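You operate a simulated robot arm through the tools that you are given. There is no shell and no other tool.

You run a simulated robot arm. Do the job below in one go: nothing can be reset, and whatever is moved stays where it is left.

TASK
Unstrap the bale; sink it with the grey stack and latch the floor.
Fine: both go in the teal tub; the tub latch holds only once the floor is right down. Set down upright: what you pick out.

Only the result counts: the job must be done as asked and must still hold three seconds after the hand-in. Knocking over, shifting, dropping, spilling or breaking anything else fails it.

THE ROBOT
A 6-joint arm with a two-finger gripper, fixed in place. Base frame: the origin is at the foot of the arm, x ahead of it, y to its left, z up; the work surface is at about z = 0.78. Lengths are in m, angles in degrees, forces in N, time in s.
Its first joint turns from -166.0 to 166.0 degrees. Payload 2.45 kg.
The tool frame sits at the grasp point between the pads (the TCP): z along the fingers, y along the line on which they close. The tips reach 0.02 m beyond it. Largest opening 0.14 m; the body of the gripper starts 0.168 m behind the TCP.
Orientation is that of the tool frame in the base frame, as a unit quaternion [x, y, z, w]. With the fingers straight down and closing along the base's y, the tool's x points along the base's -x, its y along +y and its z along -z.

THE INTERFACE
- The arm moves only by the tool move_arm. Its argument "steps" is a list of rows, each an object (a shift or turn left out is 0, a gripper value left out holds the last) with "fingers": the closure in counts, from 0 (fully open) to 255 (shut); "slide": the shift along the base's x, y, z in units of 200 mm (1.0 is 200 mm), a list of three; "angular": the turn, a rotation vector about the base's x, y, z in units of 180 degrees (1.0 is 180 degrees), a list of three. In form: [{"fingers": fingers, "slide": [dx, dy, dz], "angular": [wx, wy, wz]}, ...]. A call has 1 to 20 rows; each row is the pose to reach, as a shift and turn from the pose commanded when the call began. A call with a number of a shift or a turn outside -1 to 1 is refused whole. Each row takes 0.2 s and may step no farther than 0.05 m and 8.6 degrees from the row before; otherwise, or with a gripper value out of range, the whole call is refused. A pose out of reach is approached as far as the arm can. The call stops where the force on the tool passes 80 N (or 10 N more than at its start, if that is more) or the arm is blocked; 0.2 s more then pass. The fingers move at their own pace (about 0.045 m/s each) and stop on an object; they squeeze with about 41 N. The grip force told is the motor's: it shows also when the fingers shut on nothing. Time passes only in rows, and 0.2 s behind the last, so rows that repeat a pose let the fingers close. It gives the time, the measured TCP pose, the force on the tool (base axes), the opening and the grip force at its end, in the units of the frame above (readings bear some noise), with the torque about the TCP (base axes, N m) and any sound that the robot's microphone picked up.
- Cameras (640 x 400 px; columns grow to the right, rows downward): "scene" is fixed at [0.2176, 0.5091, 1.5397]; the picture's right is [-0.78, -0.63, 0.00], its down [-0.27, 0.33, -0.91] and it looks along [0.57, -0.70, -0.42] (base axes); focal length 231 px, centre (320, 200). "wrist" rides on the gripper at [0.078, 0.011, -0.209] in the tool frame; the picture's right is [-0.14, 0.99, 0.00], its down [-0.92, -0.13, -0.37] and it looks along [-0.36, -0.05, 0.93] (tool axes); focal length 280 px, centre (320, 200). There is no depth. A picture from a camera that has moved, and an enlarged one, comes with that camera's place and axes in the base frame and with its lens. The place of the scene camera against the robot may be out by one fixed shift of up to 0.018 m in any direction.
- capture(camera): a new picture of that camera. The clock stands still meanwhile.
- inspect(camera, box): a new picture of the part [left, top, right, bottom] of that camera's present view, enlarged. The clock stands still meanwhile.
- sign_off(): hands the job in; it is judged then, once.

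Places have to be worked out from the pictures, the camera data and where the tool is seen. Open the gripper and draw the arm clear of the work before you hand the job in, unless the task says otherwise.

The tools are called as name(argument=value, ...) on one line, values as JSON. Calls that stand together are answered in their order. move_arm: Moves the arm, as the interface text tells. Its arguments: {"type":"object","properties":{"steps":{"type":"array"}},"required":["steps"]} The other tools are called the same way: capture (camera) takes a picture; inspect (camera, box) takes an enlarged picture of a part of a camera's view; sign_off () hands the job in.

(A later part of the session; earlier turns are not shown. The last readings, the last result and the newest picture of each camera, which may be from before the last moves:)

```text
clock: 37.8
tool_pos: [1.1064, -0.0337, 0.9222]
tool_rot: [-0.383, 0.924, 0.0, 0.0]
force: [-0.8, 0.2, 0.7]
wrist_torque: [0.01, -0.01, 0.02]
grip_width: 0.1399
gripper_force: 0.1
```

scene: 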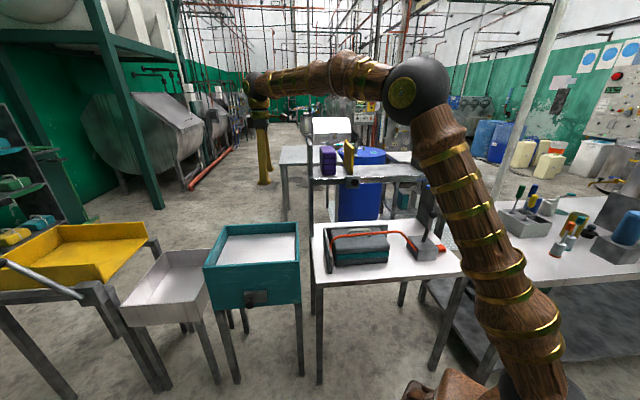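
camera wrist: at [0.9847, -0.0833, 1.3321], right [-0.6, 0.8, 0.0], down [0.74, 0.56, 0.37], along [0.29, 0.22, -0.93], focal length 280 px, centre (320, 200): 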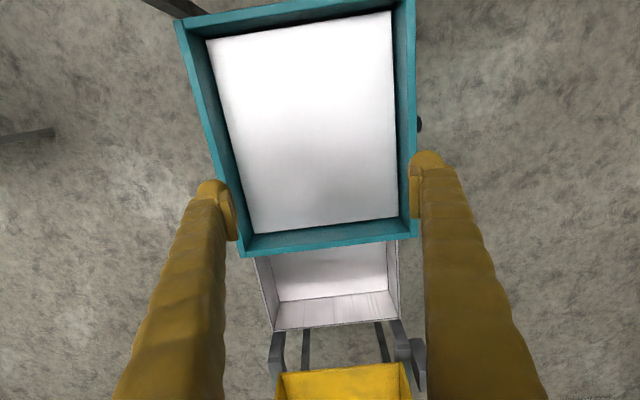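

Even r 1.107 is reachable at this height, so the whole tub is usable. Now I go back up and over to the bale's handle, partly closing the fingers so they pass clear of the slack strap.

move_arm(steps=[{"slide": [0, 0, 0.25], "fingers": 150}, {"slide": [0, 0, 0.5], "fingers": 150}, {"slide": [0, 0, 0.75], "fingers": 150}, {"slide": [0, 0, 1.0], "fingers": 150}, {"slide": [-0.16, -0.12, 1.0], "fingers": 150}, {"slide": [-0.34, -0.25, 1.0], "fingers": 150}, {"slide": [-0.5, -0.375, 1.0], "fingers": 150}, {"slide": [-0.66, -0.5, 1.0], "fingers": 150}, {"slide": [-0.84, -0.62, 1.0], "fingers": 150}, {"slide": [-1.0, -0.75, 1.0], "fingers": 150}])

move_arm(steps=[{"slide": [-0.17, -0.125, 0]}, {"slide": [-0.34, -0.25, 0]}, {"slide": [-0.51, -0.375, 0]}, {"slide": [-0.68, -0.5, 0]}, {"slide": [-0.85, -0.625, 0]}, {"slide": [-1.0, -0.75, 0]}, {"slide": [-1.0, -0.8, 0]}])

move_arm(steps=[{"slide": [-0.1, -0.04, 0]}, {"slide": [-0.2, -0.0875, 0]}, {"slide": [-0.2, -0.0875, 0]}])

capture(camera="wrist")

```text
clock: 40.0
tool_pos: [0.907, -0.1851, 1.1213]
tool_rot: [-0.382, 0.924, 0.001, 0.0]
force: [0.2, -0.2, -0.6]
wrist_torque: [0.01, -0.01, 0.0]
grip_width: 0.058
gripper_force: 0.2
```

```text
clock: 41.6
tool_pos: [0.706, -0.3431, 1.1254]
tool_rot: [-0.382, 0.924, 0.0, 0.0]
force: [-14.4, 12.7, 10.1]
wrist_torque: [-0.45, -0.32, -0.3]
grip_width: 0.0466
gripper_force: 0.1
```

```text
clock: 42.4
tool_pos: [0.6661, -0.3615, 1.1234]
tool_rot: [-0.383, 0.924, 0.0, 0.0]
force: [-1.1, -0.1, 1.2]
wrist_torque: [0.01, -0.01, 0.0]
grip_width: 0.0577
gripper_force: 0.2
```

```text
taken
camera wrist: at [0.6053, -0.4087, 1.3337], right [-0.6, 0.8, 0.0], down [0.74, 0.56, 0.37], along [0.29, 0.22, -0.93], focal length 280 px, centre (320, 200)
```

wrist: 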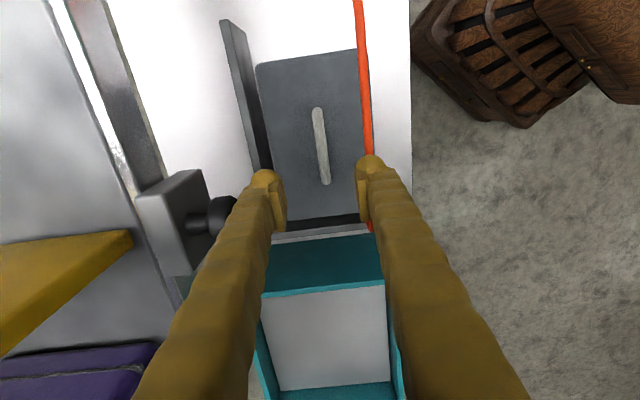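

A side force of ~19 N showed in passing: the back finger brushed the shelf's sweeper knob. I check whether the sweeper moved.

inspect(camera="scene", box=[310, 130, 370, 200])

capture(camera="scene")

```text
5.71 times, centred on (340, 165) of scene
camera zoom: at [0.2176, 0.5091, 1.5397], right [-0.78, -0.63, 0.0], down [-0.27, 0.33, -0.91], along [0.57, -0.7, -0.42], focal length 1322 px, centre (206, 400)
```

zoom: 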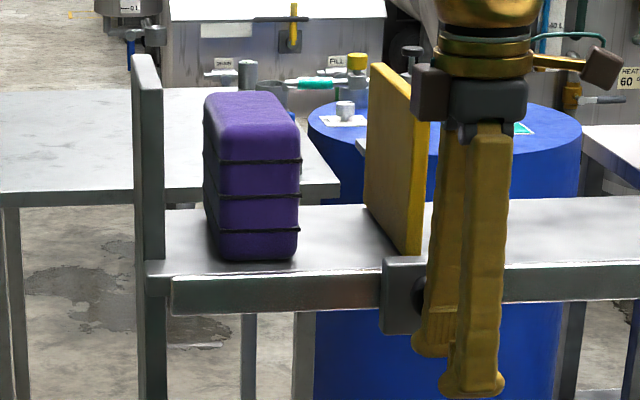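

```text
taken
```

scene: 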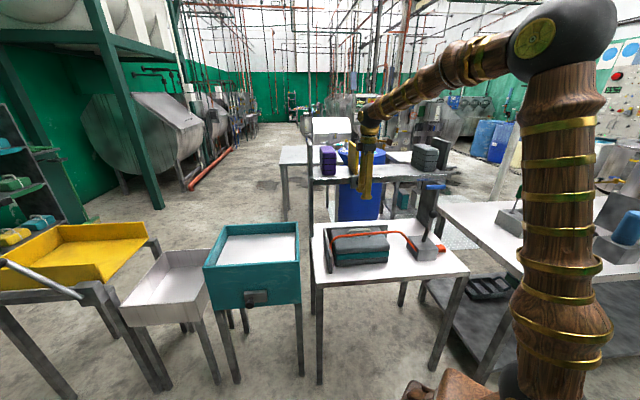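

The sweeper was pushed about 2.3 cm toward the right end (nothing on the shelf was touched). I will put it back to its original spot; first I withdraw forward and up, then turn to view the knob squarely.

move_arm(steps=[{"slide": [-0.07, 0.07, 0]}, {"slide": [-0.1414, 0.1414, 0]}, {"slide": [-0.1414, 0.1414, 0.25]}, {"slide": [-0.1414, 0.1414, 0.5]}, {"slide": [-0.1414, 0.1414, 0.75]}, {"slide": [-0.1414, 0.1414, 0.95]}])

move_arm(steps=[{"angular": [0, 0, -0.045]}, {"angular": [0, 0, -0.09]}, {"angular": [0, 0, -0.135]}, {"angular": [0, 0, -0.18]}, {"angular": [0, 0, -0.225]}, {"angular": [0, 0, -0.27]}, {"angular": [0, 0, -0.315]}, {"angular": [0, 0, -0.36]}, {"angular": [0, 0, -0.405]}, {"angular": [0, 0, -0.45]}, {"angular": [0, 0, -0.49]}, {"angular": [0, 0, -0.5]}])

capture(camera="wrist")

inspect(camera="scene", box=[310, 130, 370, 200])

```text
clock: 43.8
tool_pos: [0.6403, -0.3339, 1.3144]
tool_rot: [-0.383, 0.924, 0.0, 0.0]
force: [0.0, 0.5, -0.6]
wrist_torque: [-0.01, -0.01, 0.01]
grip_width: 0.0578
gripper_force: 0.0
```

```text
clock: 46.4
tool_pos: [0.6393, -0.3321, 1.3123]
tool_rot: [0.383, 0.924, 0.0, 0.0]
force: [-0.3, 0.2, -0.5]
wrist_torque: [0.01, -0.02, 0.01]
grip_width: 0.0579
gripper_force: 0.1
```

```text
taken
camera wrist: at [0.5922, -0.2694, 1.5223], right [0.8, 0.6, 0.0], down [0.56, -0.74, 0.37], along [0.22, -0.29, -0.93], focal length 280 px, centre (320, 200)
```

wrist: 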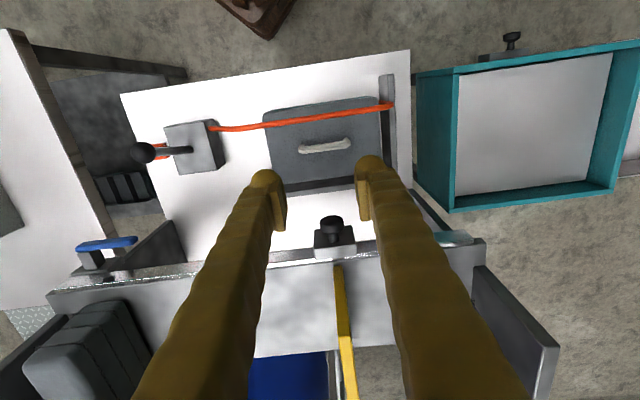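

```text
5.71 times, centred on (340, 165) of scene
camera zoom: at [0.2176, 0.5091, 1.5397], right [-0.78, -0.63, 0.0], down [-0.27, 0.33, -0.91], along [0.57, -0.7, -0.42], focal length 1322 px, centre (206, 400)
```

zoom: 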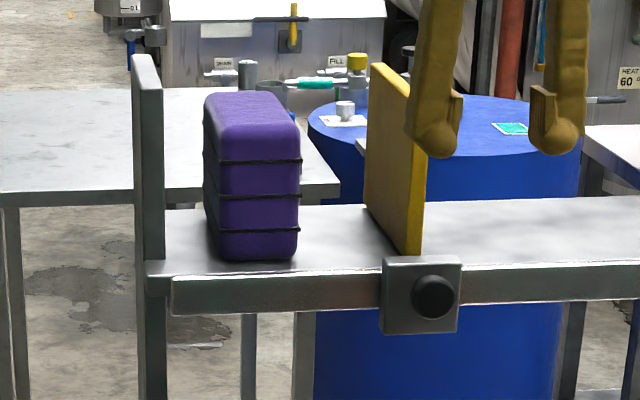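

inspect(camera="wrist", box=[280, 195, 390, 275])

```text
5.00 times, centred on (335, 235) of wrist
camera zoom: at [0.5922, -0.2694, 1.5223], right [0.8, 0.6, 0.0], down [0.56, -0.74, 0.37], along [0.22, -0.29, -0.93], focal length 1402 px, centre (245, 25)
```

zoom: 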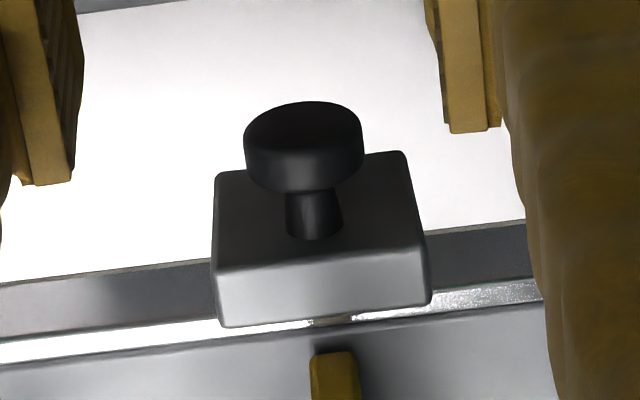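

The knob is at about (0.720, -0.409, 1.144). I lower the half-open fingers astride it to push it back.

move_arm(steps=[{"slide": [0.15, -0.14, 0]}, {"slide": [0.3, -0.28, 0]}, {"slide": [0.402, -0.3815, 0]}, {"slide": [0.402, -0.3815, -0.2]}, {"slide": [0.402, -0.3815, -0.4]}, {"slide": [0.402, -0.3815, -0.5]}, {"slide": [0.402, -0.3815, -0.5]}])

capture(camera="wrist")

```text
clock: 48.0
tool_pos: [0.7197, -0.4098, 1.2136]
tool_rot: [0.383, 0.924, 0.0, 0.001]
force: [1.2, -0.4, -0.3]
wrist_torque: [0.02, 0.0, 0.01]
grip_width: 0.0578
gripper_force: 0.1
```

```text
taken
camera wrist: at [0.6727, -0.3464, 1.422], right [0.8, 0.6, 0.0], down [0.56, -0.74, 0.37], along [0.22, -0.29, -0.93], focal length 280 px, centre (320, 200)
```

wrist: 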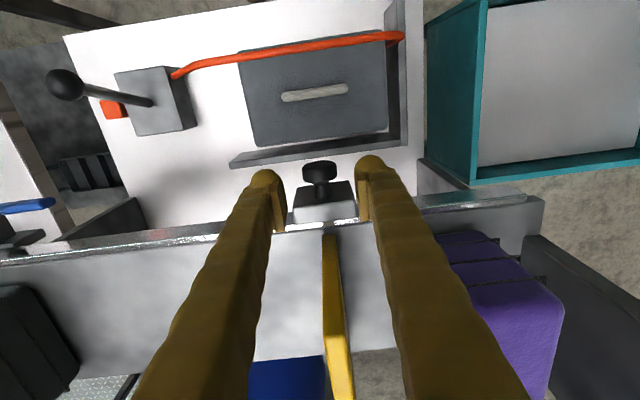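

Well centred. I descend the last 7 cm.

move_arm(steps=[{"slide": [0, 0, -0.1]}, {"slide": [0, 0, -0.2]}, {"slide": [0, 0, -0.3]}, {"slide": [0, 0, -0.36]}, {"slide": [0, 0, -0.36]}])

capture(camera="wrist")

inspect(camera="scene", box=[310, 130, 370, 200])

```text
clock: 49.2
tool_pos: [0.7192, -0.4114, 1.1408]
tool_rot: [0.382, 0.924, 0.0, 0.0]
force: [0.1, -0.4, 0.2]
wrist_torque: [-0.04, 0.03, -0.01]
grip_width: 0.0577
gripper_force: 0.2
```

```text
taken
camera wrist: at [0.6732, -0.347, 1.3503], right [0.8, 0.6, 0.0], down [0.56, -0.74, 0.37], along [0.22, -0.29, -0.93], focal length 280 px, centre (320, 200)
```

wrist: 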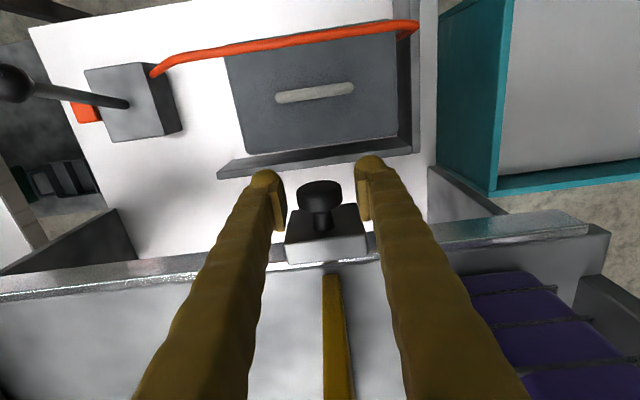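

```text
5.71 times, centred on (340, 165) of scene
camera zoom: at [0.2176, 0.5091, 1.5397], right [-0.78, -0.63, 0.0], down [-0.27, 0.33, -0.91], along [0.57, -0.7, -0.42], focal length 1322 px, centre (206, 400)
```

zoom: 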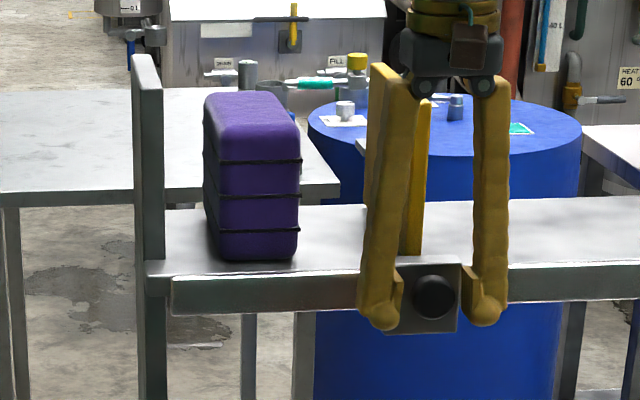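

The fingers straddle the knob cleanly. I push it toward the left end in small steps and compare with the first picture (knob at column 405, block edge at 353).

move_arm(steps=[{"slide": [0.03, 0.03, 0]}, {"slide": [0.06, 0.06, 0]}, {"slide": [0.08, 0.08, 0]}, {"slide": [0.1, 0.1, 0]}, {"slide": [0.1, 0.1, 0]}])

inspect(camera="scene", box=[310, 130, 370, 200])

```text
clock: 50.4
tool_pos: [0.7387, -0.3886, 1.1407]
tool_rot: [0.383, 0.924, 0.0, -0.001]
force: [0.0, -0.5, -0.1]
wrist_torque: [-0.04, -0.03, 0.0]
grip_width: 0.0579
gripper_force: 0.1
```

```text
5.71 times, centred on (340, 165) of scene
camera zoom: at [0.2176, 0.5091, 1.5397], right [-0.78, -0.63, 0.0], down [-0.27, 0.33, -0.91], along [0.57, -0.7, -0.42], focal length 1322 px, centre (206, 400)
```

zoom: 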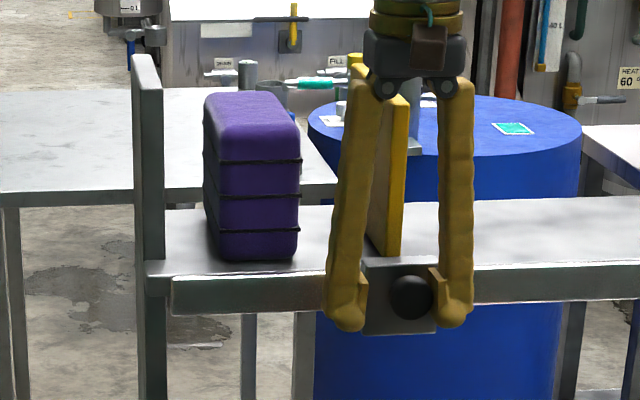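

The knob is near column 410; about 4 mm more.

move_arm(steps=[{"slide": [0.008, 0.008, 0]}, {"slide": [0.015, 0.015, 0]}, {"slide": [0.015, 0.015, 0]}])

inspect(camera="scene", box=[310, 130, 370, 200])

```text
clock: 51.2
tool_pos: [0.742, -0.386, 1.142]
tool_rot: [0.382, 0.924, 0.001, 0.0]
force: [-1.1, -0.6, 0.3]
wrist_torque: [-0.01, 0.01, 0.01]
grip_width: 0.0583
gripper_force: 0.5
```

```text
5.71 times, centred on (340, 165) of scene
camera zoom: at [0.2176, 0.5091, 1.5397], right [-0.78, -0.63, 0.0], down [-0.27, 0.33, -0.91], along [0.57, -0.7, -0.42], focal length 1322 px, centre (206, 400)
```

zoom: 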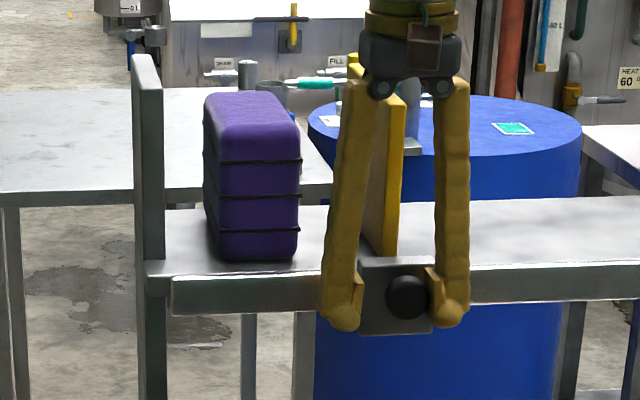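

move_arm(steps=[{"slide": [0.006, 0.006, 0]}, {"slide": [0.01, 0.01, 0]}, {"slide": [0.01, 0.01, 0]}])

inspect(camera="scene", box=[310, 130, 370, 200])

```text
clock: 52.0
tool_pos: [0.7443, -0.3847, 1.141]
tool_rot: [0.383, 0.924, -0.001, 0.0]
force: [-2.4, -1.7, -0.2]
wrist_torque: [0.04, 0.04, -0.01]
grip_width: 0.0585
gripper_force: 1.0
```

```text
5.71 times, centred on (340, 165) of scene
camera zoom: at [0.2176, 0.5091, 1.5397], right [-0.78, -0.63, 0.0], down [-0.27, 0.33, -0.91], along [0.57, -0.7, -0.42], focal length 1322 px, centre (206, 400)
```

zoom: 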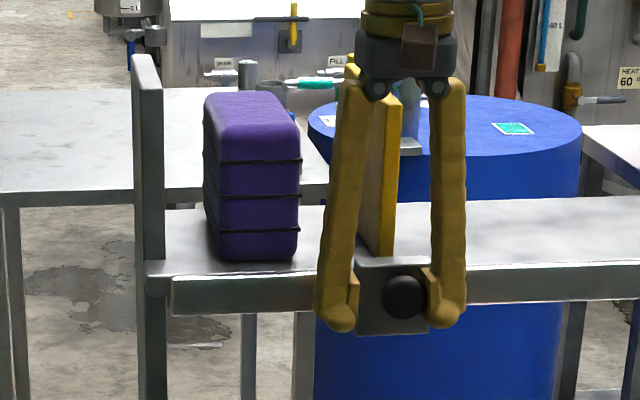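

The knob is back at column 404, matching the first picture. I centre the fingers so they no longer touch, then rise straight up.

move_arm(steps=[{"slide": [-0.02, -0.02, 0]}, {"slide": [-0.037, -0.037, 0]}, {"slide": [-0.037, -0.037, 0.1]}, {"slide": [-0.037, -0.037, 0.3]}, {"slide": [-0.037, -0.037, 0.5]}, {"slide": [-0.037, -0.037, 0.7]}, {"slide": [-0.037, -0.037, 0.9]}])

inspect(camera="scene", box=[310, 130, 370, 200])

inspect(camera="scene", box=[395, 120, 465, 200])

```text
clock: 53.6
tool_pos: [0.7363, -0.3913, 1.3227]
tool_rot: [0.382, 0.924, 0.0, 0.0]
force: [0.6, -0.8, 0.2]
wrist_torque: [0.03, 0.0, 0.02]
grip_width: 0.0579
gripper_force: 0.0
```

```text
5.71 times, centred on (340, 165) of scene
camera zoom: at [0.2176, 0.5091, 1.5397], right [-0.78, -0.63, 0.0], down [-0.27, 0.33, -0.91], along [0.57, -0.7, -0.42], focal length 1322 px, centre (206, 400)
```

zoom: 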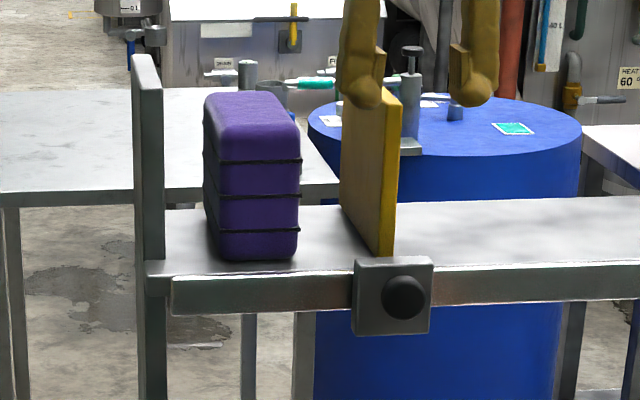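

```text
5.00 times, centred on (430, 160) of scene
camera zoom: at [0.2176, 0.5091, 1.5397], right [-0.78, -0.63, 0.0], down [-0.27, 0.33, -0.91], along [0.57, -0.7, -0.42], focal length 1157 px, centre (-230, 400)
```

zoom: 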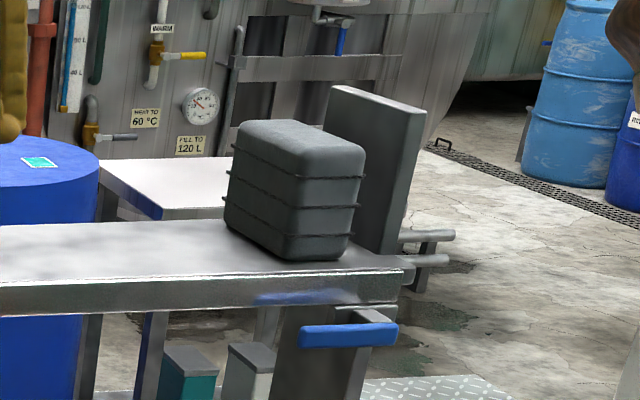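

The sweeper and both stacks stand exactly as at the start. The sweeper knob overhangs the spot above the handle, so I will take the handle with the gripper tilted ~12° toward the robot. I move in front, turn so the fingers close across the handle.

move_arm(steps=[{"slide": [-0.1, 0.1, 0], "angular": [0, 0, 0.045]}, {"slide": [-0.2, 0.2, 0], "angular": [0, 0, 0.09]}, {"slide": [-0.3, 0.25, 0], "angular": [0, 0, 0.135]}, {"slide": [-0.4, 0.3, 0], "angular": [0, 0, 0.18]}, {"slide": [-0.5, 0.35, 0], "angular": [0, 0, 0.225]}, {"slide": [-0.581, 0.39, 0], "angular": [0, 0, 0.27]}, {"slide": [-0.581, 0.39, 0], "angular": [0, 0, 0.315]}, {"slide": [-0.581, 0.39, 0], "angular": [0, 0, 0.36]}, {"slide": [-0.581, 0.39, 0], "angular": [0, 0, 0.405]}, {"slide": [-0.581, 0.39, 0], "angular": [0, 0, 0.45]}, {"slide": [-0.581, 0.39, 0], "angular": [0, 0, 0.49]}, {"slide": [-0.581, 0.39, 0], "angular": [0, 0, 0.5]}])

move_arm(steps=[{"angular": [-0.024, -0.024, 0], "slide": [0, 0, -0.2]}, {"angular": [-0.047, -0.047, 0], "slide": [0, 0, -0.4]}, {"angular": [-0.047, -0.047, 0], "slide": [0, 0, -0.6]}, {"angular": [-0.047, -0.047, 0], "slide": [0, 0, -0.8]}])

capture(camera="wrist")

```text
clock: 56.2
tool_pos: [0.6203, -0.3124, 1.3217]
tool_rot: [-0.384, 0.923, 0.0, 0.0]
force: [0.3, -0.4, 0.3]
wrist_torque: [0.0, -0.05, -0.02]
grip_width: 0.0576
gripper_force: 0.0
```

```text
clock: 57.2
tool_pos: [0.621, -0.3148, 1.1624]
tool_rot: [-0.38, 0.919, -0.097, 0.04]
force: [0.0, -0.2, 0.2]
wrist_torque: [0.0, 0.0, 0.02]
grip_width: 0.0578
gripper_force: 0.1
```

```text
taken
camera wrist: at [0.5282, -0.3315, 1.3641], right [-0.59, 0.78, -0.21], down [0.68, 0.62, 0.39], along [0.43, 0.09, -0.9], focal length 280 px, centre (320, 200)
```

wrist: 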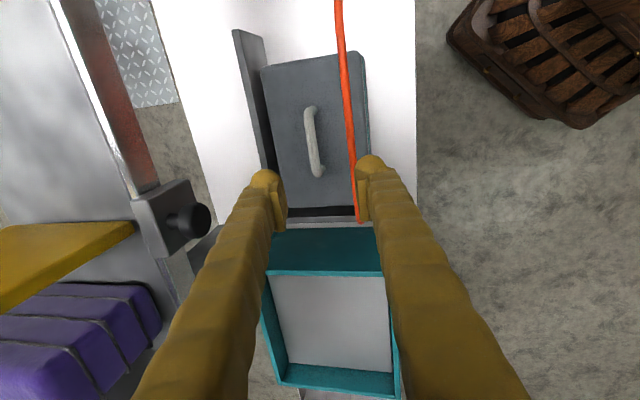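

The handle bar is at u/v = (0.2155, -0.7265), z≈0.912; the slack strap hangs at z≈0.97 about 6 cm in front. I narrow the fingers to 4 cm and come down along the tilted axis to z 1.0, then recheck.

move_arm(steps=[{"slide": [0, 0, 0], "fingers": 182}, {"slide": [0.04, -0.045, -0.2], "fingers": 182}, {"slide": [0.08, -0.09, -0.4], "fingers": 182}, {"slide": [0.12, -0.135, -0.6], "fingers": 182}, {"slide": [0.1616, -0.1785, -0.805], "fingers": 182}, {"slide": [0.1616, -0.1785, -0.805], "fingers": 182}])

capture(camera="wrist")

inspect(camera="scene", box=[310, 150, 450, 280])

```text
clock: 58.6
tool_pos: [0.6518, -0.3484, 1.0006]
tool_rot: [-0.38, 0.919, -0.096, 0.039]
force: [0.3, 0.6, 0.4]
wrist_torque: [-0.02, -0.01, -0.01]
grip_width: 0.0398
gripper_force: 0.1
```

```text
taken
camera wrist: at [0.5604, -0.365, 1.202], right [-0.59, 0.78, -0.21], down [0.69, 0.62, 0.39], along [0.43, 0.09, -0.9], focal length 280 px, centre (320, 200)
```

wrist: 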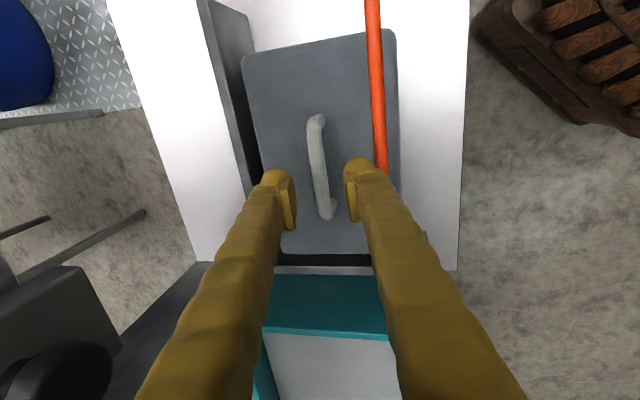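

```text
3.08 times, centred on (380, 215) of scene
camera zoom: at [0.2176, 0.5091, 1.5397], right [-0.78, -0.63, 0.0], down [-0.27, 0.33, -0.91], along [0.57, -0.7, -0.42], focal length 712 px, centre (135, 154)
```

zoom: 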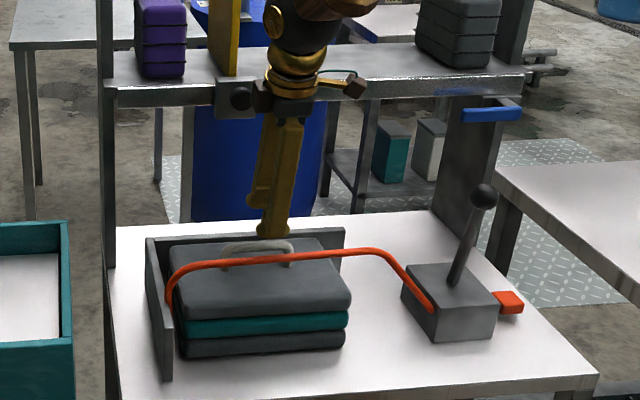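

The bar is centred between the fingers. I lower onto it along the tool axis, then close.

move_arm(steps=[{"slide": [0.015, -0.015, -0.1]}, {"slide": [0.03, -0.03, -0.2]}, {"slide": [0.045, -0.045, -0.3]}, {"slide": [0.058, -0.058, -0.39]}, {"slide": [0.066, -0.066, -0.44]}, {"slide": [0.066, -0.066, -0.44]}])

capture(camera="wrist")

inspect(camera="scene", box=[330, 190, 410, 270])

```text
clock: 60.0
tool_pos: [0.6666, -0.3617, 0.9127]
tool_rot: [-0.381, 0.919, -0.097, 0.039]
force: [-9.0, 0.8, 31.5]
wrist_torque: [0.63, 0.9, 0.2]
grip_width: 0.0417
gripper_force: 1.1
```

```text
taken
camera wrist: at [0.5737, -0.3791, 1.1149], right [-0.59, 0.78, -0.21], down [0.68, 0.62, 0.39], along [0.43, 0.09, -0.9], focal length 280 px, centre (320, 200)
```

wrist: 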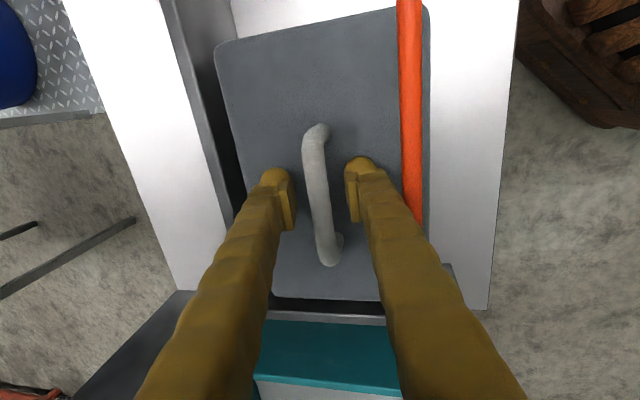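

```text
5.00 times, centred on (370, 230) of scene
camera zoom: at [0.2176, 0.5091, 1.5397], right [-0.78, -0.63, 0.0], down [-0.27, 0.33, -0.91], along [0.57, -0.7, -0.42], focal length 1157 px, centre (70, 50)
```

zoom: 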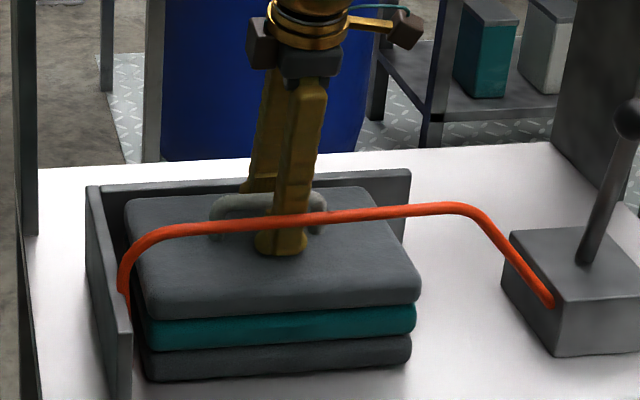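

The tips are touching the bale's top (31 N), so it is about 1 cm higher than I judged. I raise 1 cm, then close on the bar.

move_arm(steps=[{"slide": [-0.009, 0.009, 0.06]}, {"slide": [-0.009, 0.009, 0.06]}, {"slide": [-0.009, 0.009, 0.06], "fingers": 255}, {"slide": [-0.009, 0.009, 0.06], "fingers": 255}, {"slide": [-0.009, 0.009, 0.06], "fingers": 255}, {"slide": [-0.009, 0.009, 0.06], "fingers": 255}])

capture(camera="wrist")

```text
clock: 61.4
tool_pos: [0.6646, -0.3615, 0.9233]
tool_rot: [-0.38, 0.919, -0.097, 0.039]
force: [4.5, -4.5, -0.4]
wrist_torque: [0.03, 0.06, -0.05]
grip_width: 0.0112
gripper_force: 38.4
```

```text
taken
camera wrist: at [0.5721, -0.3777, 1.1262], right [-0.59, 0.78, -0.21], down [0.69, 0.62, 0.39], along [0.43, 0.09, -0.9], focal length 280 px, centre (320, 200)
```

wrist: 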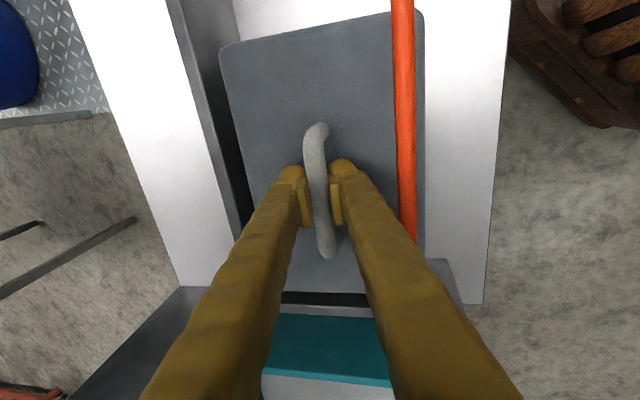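

Gripped on the bar (1.1 cm). I lift slowly 3 cm and read the weight.

move_arm(steps=[{"slide": [0, 0, 0.03]}, {"slide": [0, 0, 0.06]}, {"slide": [0, 0, 0.09]}, {"slide": [0, 0, 0.12]}, {"slide": [0, 0, 0.15]}, {"slide": [0, 0, 0.15]}])

inspect(camera="scene", box=[310, 170, 450, 280])

```text
clock: 62.8
tool_pos: [0.666, -0.3602, 0.9542]
tool_rot: [-0.38, 0.919, -0.096, 0.04]
force: [-0.5, 0.7, -13.4]
wrist_torque: [-0.07, 0.05, -0.04]
grip_width: 0.0113
gripper_force: 37.6
```

```text
3.64 times, centred on (380, 225) of scene
camera zoom: at [0.2176, 0.5091, 1.5397], right [-0.78, -0.63, 0.0], down [-0.27, 0.33, -0.91], along [0.57, -0.7, -0.42], focal length 841 px, centre (102, 109)
```

zoom: 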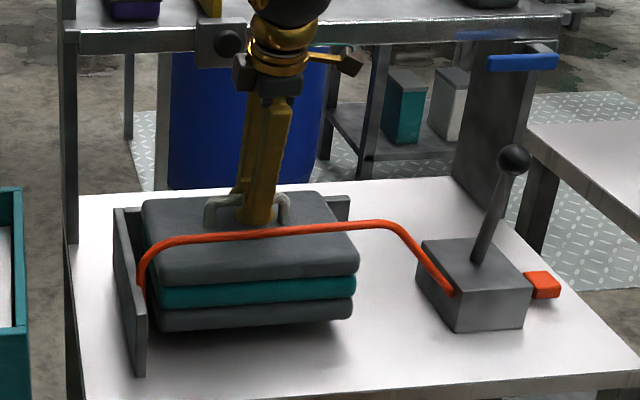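

It lifts cleanly and level, 13.4 N (1.4 kg). I lift on, slowly, watching for any pull from the strap.

move_arm(steps=[{"slide": [0, 0, 0.06]}, {"slide": [0, 0, 0.12]}, {"slide": [0, 0, 0.18]}, {"slide": [0, 0, 0.24]}, {"slide": [0, 0, 0.24]}])

inspect(camera="scene", box=[310, 170, 450, 280])

```text
clock: 64.0
tool_pos: [0.6649, -0.361, 1.001]
tool_rot: [-0.382, 0.918, -0.096, 0.039]
force: [0.1, 0.9, -13.1]
wrist_torque: [-0.05, 0.04, 0.01]
grip_width: 0.0113
gripper_force: 38.2
```

```text
3.64 times, centred on (380, 225) of scene
camera zoom: at [0.2176, 0.5091, 1.5397], right [-0.78, -0.63, 0.0], down [-0.27, 0.33, -0.91], along [0.57, -0.7, -0.42], focal length 841 px, centre (102, 109)
```

zoom: 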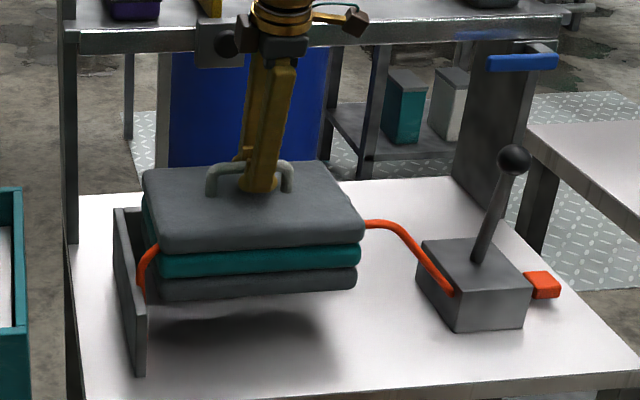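

The bale passes the slack strap without load, so the strap is out of play. I lift until its bottom clears the fence, then bring it forward away from the shelf.

move_arm(steps=[{"slide": [0, 0, 0.07]}, {"slide": [0, 0, 0.14]}, {"slide": [0, 0, 0.21]}, {"slide": [0, 0, 0.27]}, {"slide": [-0.07, 0.07, 0.27]}, {"slide": [-0.14, 0.14, 0.27]}, {"slide": [-0.21, 0.21, 0.27]}, {"slide": [-0.28, 0.28, 0.27]}, {"slide": [-0.28, 0.28, 0.27]}])

inspect(camera="scene", box=[280, 130, 450, 280])

capture(camera="wrist")

```text
clock: 66.0
tool_pos: [0.6069, -0.3032, 1.0569]
tool_rot: [-0.381, 0.919, -0.096, 0.04]
force: [-0.1, 0.7, -13.3]
wrist_torque: [-0.03, 0.07, 0.03]
grip_width: 0.0109
gripper_force: 37.7
```

```text
2.67 times, centred on (365, 205) of scene
camera zoom: at [0.2176, 0.5091, 1.5397], right [-0.78, -0.63, 0.0], down [-0.27, 0.33, -0.91], along [0.57, -0.7, -0.42], focal length 617 px, centre (200, 187)
```

zoom: 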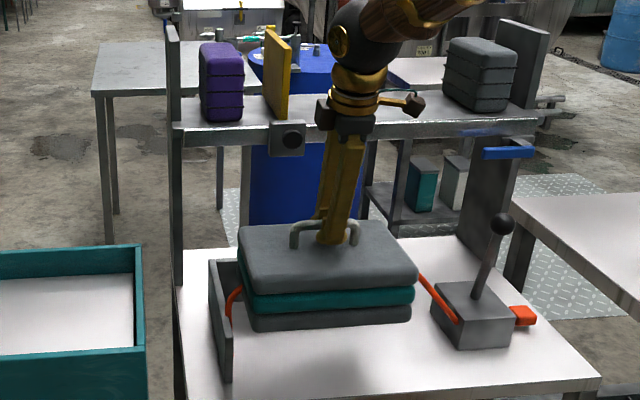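

```text
taken
camera wrist: at [0.5146, -0.3205, 1.2585], right [-0.59, 0.78, -0.2], down [0.69, 0.62, 0.39], along [0.43, 0.09, -0.9], focal length 280 px, centre (320, 200)
```

wrist: 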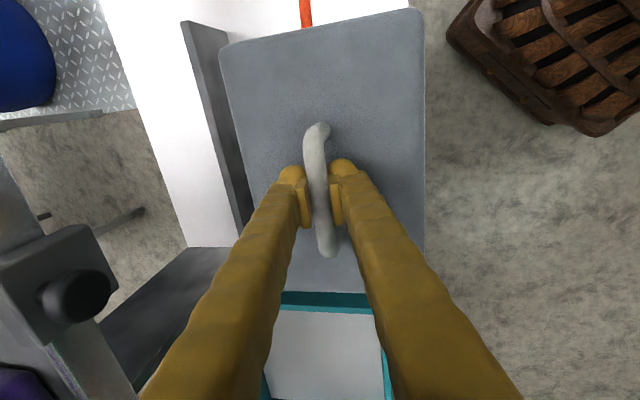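

Bale footprint measures about 0.25 × 0.157 m. I carry it along toward the tub at this height, turning it 90° slowly on the way so that room is left for the stack beside it.

move_arm(steps=[{"slide": [0.0733, 0.0733, 0], "angular": [0, 0, -0.025]}, {"slide": [0.1466, 0.1466, 0], "angular": [0, 0, -0.05]}, {"slide": [0.22, 0.22, 0], "angular": [0, 0, -0.075]}, {"slide": [0.2932, 0.2932, 0], "angular": [0, 0, -0.1]}, {"slide": [0.3665, 0.3665, 0], "angular": [0, 0, -0.125]}, {"slide": [0.4398, 0.4398, 0], "angular": [0, 0, -0.15]}, {"slide": [0.513, 0.513, 0], "angular": [0, 0, -0.175]}, {"slide": [0.5864, 0.5864, 0], "angular": [0, 0, -0.2]}, {"slide": [0.6597, 0.6597, 0], "angular": [0, 0, -0.225]}, {"slide": [0.7328, 0.7328, 0], "angular": [0, 0, -0.25]}, {"slide": [0.7328, 0.7328, 0], "angular": [0, 0, -0.25]}])

capture(camera="scene")

```text
clock: 68.4
tool_pos: [0.7556, -0.1571, 1.0565]
tool_rot: [0.0, 0.994, -0.105, 0.001]
force: [-0.2, 0.5, -15.0]
wrist_torque: [0.0, 0.06, 0.02]
grip_width: 0.0113
gripper_force: 37.9
```

```text
taken
```

scene: 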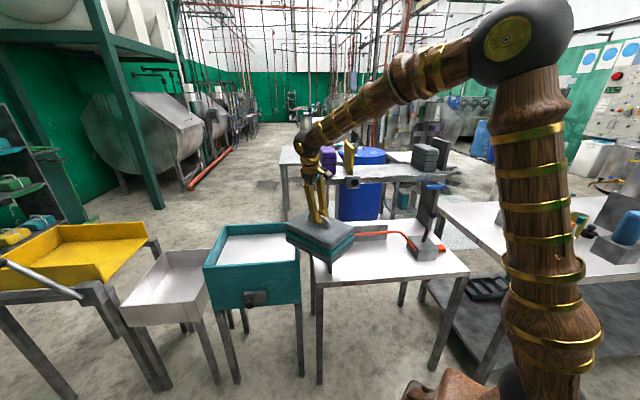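

Level and steady. I continue to above the tub and finish the turn.

move_arm(steps=[{"slide": [0.0733, 0.0733, 0], "angular": [0, 0, -0.025]}, {"slide": [0.1466, 0.1466, 0], "angular": [0, 0, -0.05]}, {"slide": [0.22, 0.22, 0], "angular": [0, 0, -0.075]}, {"slide": [0.2932, 0.2932, 0], "angular": [0, 0, -0.1]}, {"slide": [0.3665, 0.3665, 0], "angular": [0, 0, -0.125]}, {"slide": [0.4398, 0.4398, 0], "angular": [0, 0, -0.15]}, {"slide": [0.513, 0.513, 0], "angular": [0, 0, -0.175]}, {"slide": [0.5864, 0.5864, 0], "angular": [0, 0, -0.2]}, {"slide": [0.6597, 0.6597, 0], "angular": [0, 0, -0.225]}, {"slide": [0.733, 0.733, 0], "angular": [0, 0, -0.25]}, {"slide": [0.733, 0.733, 0], "angular": [0, 0, -0.25]}])

move_arm(steps=[{"slide": [0.08, -0.08, 0]}, {"slide": [0.16, -0.16, 0]}, {"slide": [0.24, -0.24, 0]}, {"slide": [0.32, -0.32, 0]}, {"slide": [0.4, -0.4, 0]}, {"slide": [0.475, -0.475, 0]}, {"slide": [0.475, -0.475, 0]}])

capture(camera="scene")

capture(camera="wrist")

```text
clock: 70.8
tool_pos: [0.9016, -0.0116, 1.0547]
tool_rot: [0.38, 0.919, -0.096, -0.04]
force: [0.2, 0.1, -14.4]
wrist_torque: [0.06, 0.07, 0.03]
grip_width: 0.0112
gripper_force: 38.4
```

```text
clock: 72.4
tool_pos: [0.9967, -0.1079, 1.0555]
tool_rot: [0.381, 0.919, -0.096, -0.04]
force: [0.2, 0.2, -13.1]
wrist_torque: [0.04, 0.09, 0.01]
grip_width: 0.0112
gripper_force: 38.1
```

```text
taken
```

scene: 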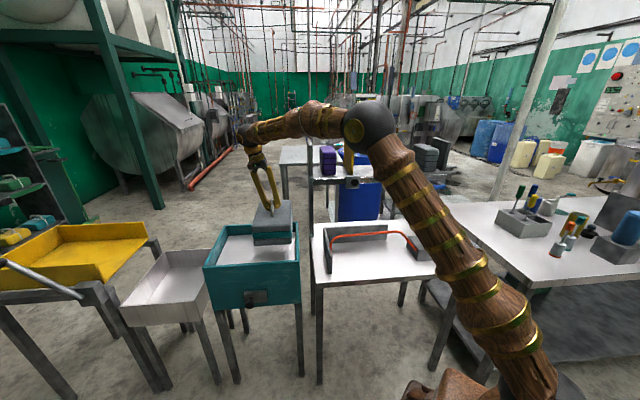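

```text
taken
camera wrist: at [0.9807, -0.0141, 1.2573], right [0.78, 0.59, -0.21], down [0.62, -0.69, 0.39], along [0.09, -0.43, -0.9], focal length 280 px, centre (320, 200)
```

wrist: 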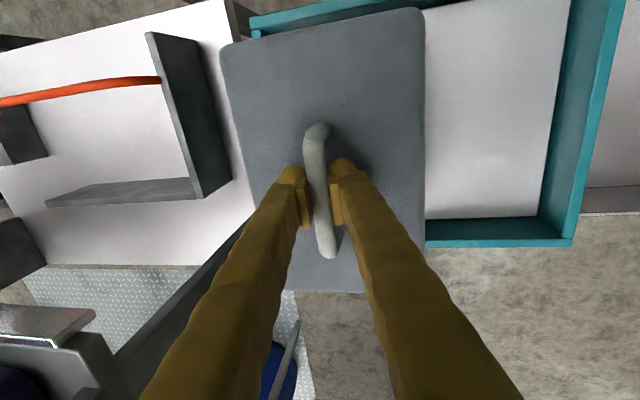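

inspect(camera="scene", box=[190, 180, 320, 320])

inspect(camera="wrist", box=[180, 0, 640, 300])

```text
2.86 times, centred on (255, 250) of scene
camera zoom: at [0.2176, 0.5091, 1.5397], right [-0.78, -0.63, 0.0], down [-0.27, 0.33, -0.91], along [0.57, -0.7, -0.42], focal length 661 px, centre (506, 57)
```

zoom: 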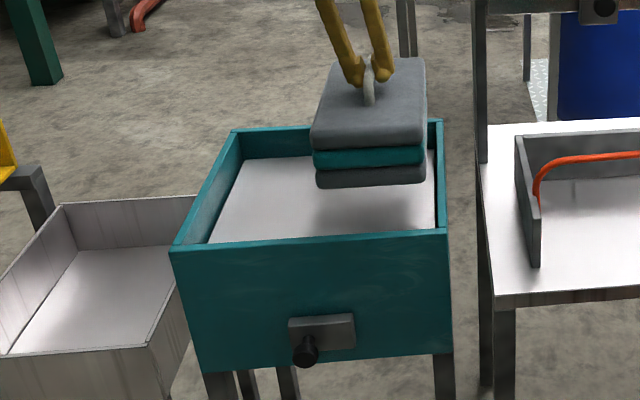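

```text
1.33 times, centred on (410, 150) of wrist
camera zoom: at [0.9807, -0.0141, 1.2573], right [0.78, 0.59, -0.21], down [0.62, -0.69, 0.39], along [0.09, -0.43, -0.9], focal length 374 px, centre (200, 267)
```

zoom: 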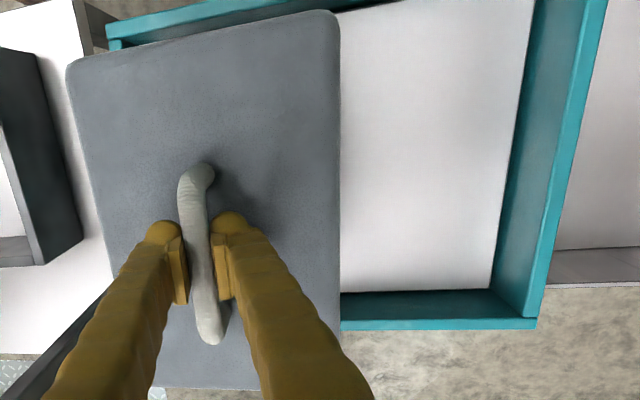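

Margins look right (shadow centred within the tub). I shift 5 mm away from the near wall and lower into the tub, watching for wall contact.

move_arm(steps=[{"slide": [0.018, 0.018, 0]}, {"slide": [0.018, 0.018, -0.1]}, {"slide": [0.018, 0.018, -0.2]}, {"slide": [0.018, 0.018, -0.28]}, {"slide": [0.018, 0.018, -0.36]}, {"slide": [0.018, 0.018, -0.44]}, {"slide": [0.018, 0.018, -0.5]}, {"slide": [0.018, 0.018, -0.5]}])

inspect(camera="scene", box=[190, 180, 320, 320])

capture(camera="wrist")

```text
clock: 74.2
tool_pos: [1.0006, -0.1047, 0.956]
tool_rot: [0.38, 0.919, -0.097, -0.041]
force: [0.8, -0.2, -13.4]
wrist_torque: [0.03, 0.03, -0.01]
grip_width: 0.011
gripper_force: 38.7
```

```text
2.86 times, centred on (255, 250) of scene
camera zoom: at [0.2176, 0.5091, 1.5397], right [-0.78, -0.63, 0.0], down [-0.27, 0.33, -0.91], along [0.57, -0.7, -0.42], focal length 661 px, centre (506, 57)
```

zoom: 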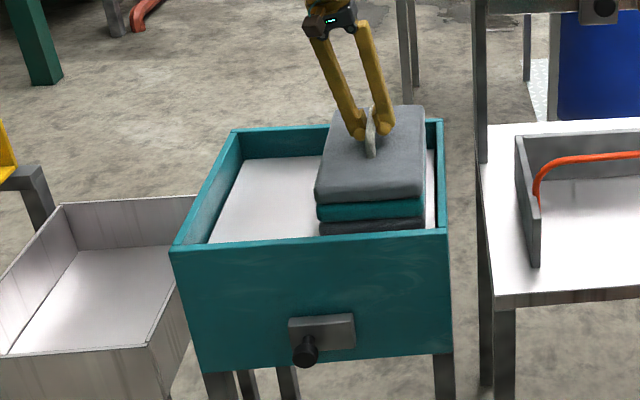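

```text
taken
camera wrist: at [0.985, -0.0098, 1.1584], right [0.78, 0.59, -0.21], down [0.62, -0.69, 0.39], along [0.09, -0.43, -0.9], focal length 280 px, centre (320, 200)
```

wrist: 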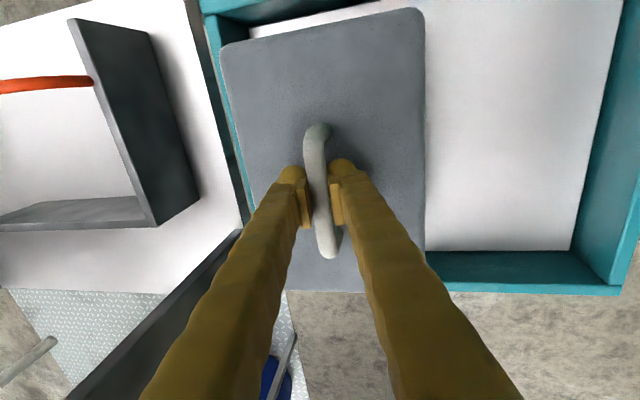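

Still free-hanging with full weight. I lower in small steps until the floor takes load.

move_arm(steps=[{"slide": [0, 0, -0.03]}, {"slide": [0, 0, -0.06]}, {"slide": [0, 0, -0.09]}, {"slide": [0, 0, -0.11]}, {"slide": [0, 0, -0.11]}])

```text
clock: 75.4
tool_pos: [1.0004, -0.1031, 0.9346]
tool_rot: [0.38, 0.919, -0.097, -0.04]
force: [-0.5, -0.1, -12.5]
wrist_torque: [-0.08, -0.04, 0.02]
grip_width: 0.0115
gripper_force: 38.1
```

move_arm(steps=[{"slide": [0, 0, -0.03]}, {"slide": [0, 0, -0.06]}, {"slide": [0, 0, -0.09]}, {"slide": [0, 0, -0.11]}, {"slide": [0, 0, -0.11]}])

inspect(camera="scene", box=[190, 180, 320, 320])

```text
clock: 76.6
tool_pos: [1.0011, -0.1037, 0.9116]
tool_rot: [0.381, 0.919, -0.097, -0.04]
force: [1.2, 0.0, -9.4]
wrist_torque: [-0.45, -0.41, -0.02]
grip_width: 0.0114
gripper_force: 38.5
```

```text
2.86 times, centred on (255, 250) of scene
camera zoom: at [0.2176, 0.5091, 1.5397], right [-0.78, -0.63, 0.0], down [-0.27, 0.33, -0.91], along [0.57, -0.7, -0.42], focal length 661 px, centre (506, 57)
```

zoom: 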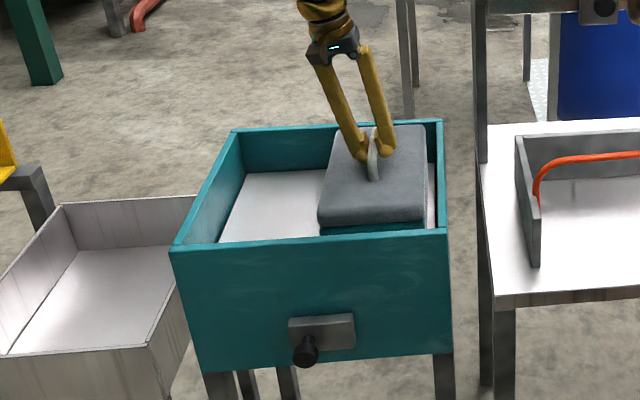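

The floor is sinking under the bale and has taken ~4 N. I keep following it down until it carries the whole weight.

move_arm(steps=[{"slide": [0, 0, -0.03]}, {"slide": [0, 0, -0.06]}, {"slide": [0, 0, -0.09]}, {"slide": [0, 0, -0.12]}, {"slide": [0, 0, -0.12]}])

move_arm(steps=[{"slide": [0, 0, -0.02]}, {"slide": [0, 0, -0.04]}, {"slide": [0, 0, -0.06]}, {"slide": [0, 0, -0.06]}])

```text
clock: 77.8
tool_pos: [1.0007, -0.1034, 0.8889]
tool_rot: [0.381, 0.919, -0.097, -0.04]
force: [3.6, 0.8, -5.5]
wrist_torque: [-0.02, 0.07, -0.03]
grip_width: 0.0111
gripper_force: 38.1
```

```text
clock: 78.8
tool_pos: [0.9988, -0.1034, 0.8764]
tool_rot: [0.38, 0.919, -0.096, -0.04]
force: [3.7, -3.0, -5.2]
wrist_torque: [-0.11, -0.1, 0.01]
grip_width: 0.0114
gripper_force: 38.7
```

move_arm(steps=[{"slide": [0, 0, -0.02]}, {"slide": [0, 0, -0.04]}, {"slide": [0, 0, -0.06]}, {"slide": [0, 0, -0.06]}])

capture(camera="wrist")

inspect(camera="scene", box=[190, 180, 320, 320])

```text
clock: 79.8
tool_pos: [1.0, -0.103, 0.8646]
tool_rot: [0.38, 0.919, -0.097, -0.041]
force: [1.0, 2.5, -4.1]
wrist_torque: [0.97, 0.94, -0.3]
grip_width: 0.0111
gripper_force: 38.2
```

```text
taken
camera wrist: at [0.9837, -0.0093, 1.066], right [0.78, 0.59, -0.21], down [0.62, -0.69, 0.39], along [0.09, -0.43, -0.9], focal length 280 px, centre (320, 200)
```

wrist: 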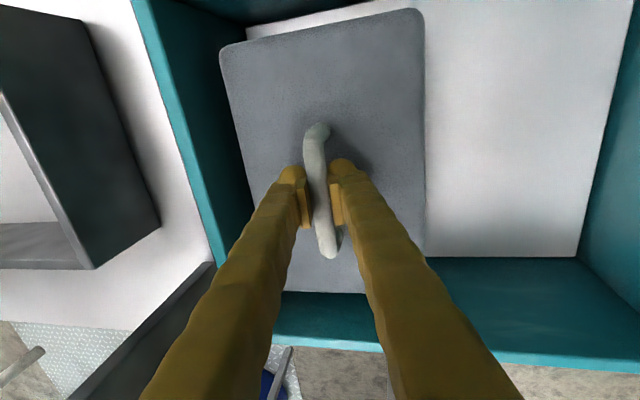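

```text
2.86 times, centred on (255, 250) of scene
camera zoom: at [0.2176, 0.5091, 1.5397], right [-0.78, -0.63, 0.0], down [-0.27, 0.33, -0.91], along [0.57, -0.7, -0.42], focal length 661 px, centre (506, 57)
```

zoom: 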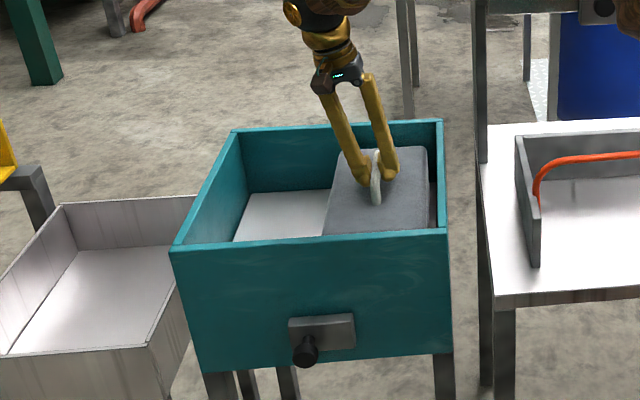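

move_arm(steps=[{"slide": [0, 0, -0.02]}, {"slide": [0, 0, -0.04]}, {"slide": [0, 0, -0.06]}, {"slide": [0, 0, -0.06]}])

move_arm(steps=[{"slide": [0, 0, -0.02]}, {"slide": [0, 0, -0.04]}, {"slide": [0, 0, -0.04]}])

```text
clock: 80.8
tool_pos: [1.0007, -0.1021, 0.8511]
tool_rot: [0.381, 0.919, -0.096, -0.04]
force: [-4.5, -4.1, -2.6]
wrist_torque: [0.16, 0.03, 0.07]
grip_width: 0.011
gripper_force: 38.4
```

```text
clock: 81.6
tool_pos: [1.0008, -0.1029, 0.8437]
tool_rot: [0.381, 0.919, -0.096, -0.039]
force: [-1.4, -6.3, -1.0]
wrist_torque: [0.01, 0.03, 0.05]
grip_width: 0.0113
gripper_force: 38.5
```

Only ~1 N is left on the hand; the floor holds the bale. I lower a touch more and open the fingers just enough to release the bar.

move_arm(steps=[{"slide": [0, 0, -0.02]}, {"slide": [0, 0, -0.02], "fingers": 164}, {"slide": [0, 0, -0.02], "fingers": 164}, {"slide": [0, 0, -0.02], "fingers": 164}, {"slide": [0, 0, -0.02], "fingers": 164}])

capture(camera="wrist")

inspect(camera="scene", box=[190, 180, 320, 320])

```text
clock: 82.8
tool_pos: [1.0012, -0.1016, 0.8401]
tool_rot: [0.379, 0.919, -0.096, -0.04]
force: [-0.9, 0.2, -0.1]
wrist_torque: [0.01, -0.02, -0.02]
grip_width: 0.0501
gripper_force: 0.1
```

```text
taken
camera wrist: at [0.9846, -0.0087, 1.0424], right [0.78, 0.59, -0.21], down [0.62, -0.69, 0.39], along [0.09, -0.43, -0.9], focal length 280 px, centre (320, 200)
```

wrist: 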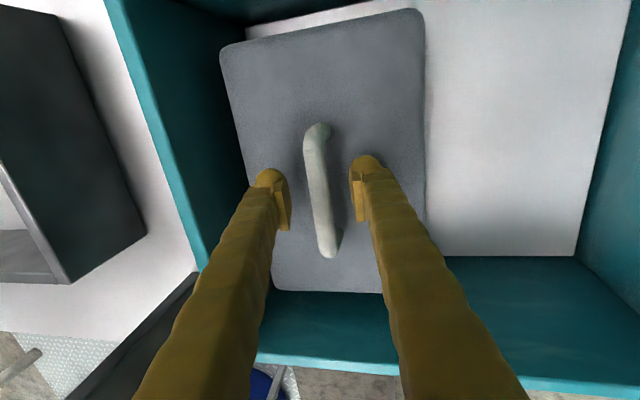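

```text
2.86 times, centred on (255, 250) of scene
camera zoom: at [0.2176, 0.5091, 1.5397], right [-0.78, -0.63, 0.0], down [-0.27, 0.33, -0.91], along [0.57, -0.7, -0.42], focal length 661 px, centre (506, 57)
```

zoom: 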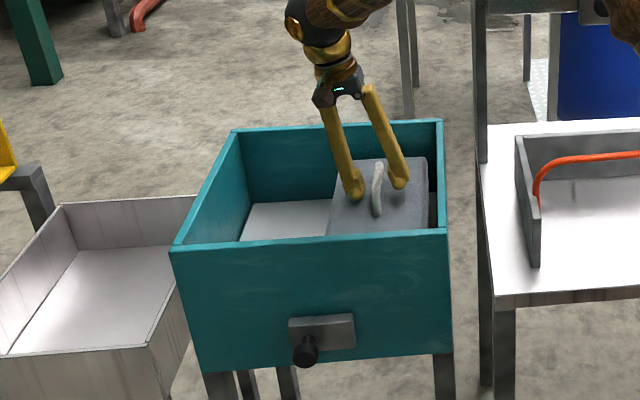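

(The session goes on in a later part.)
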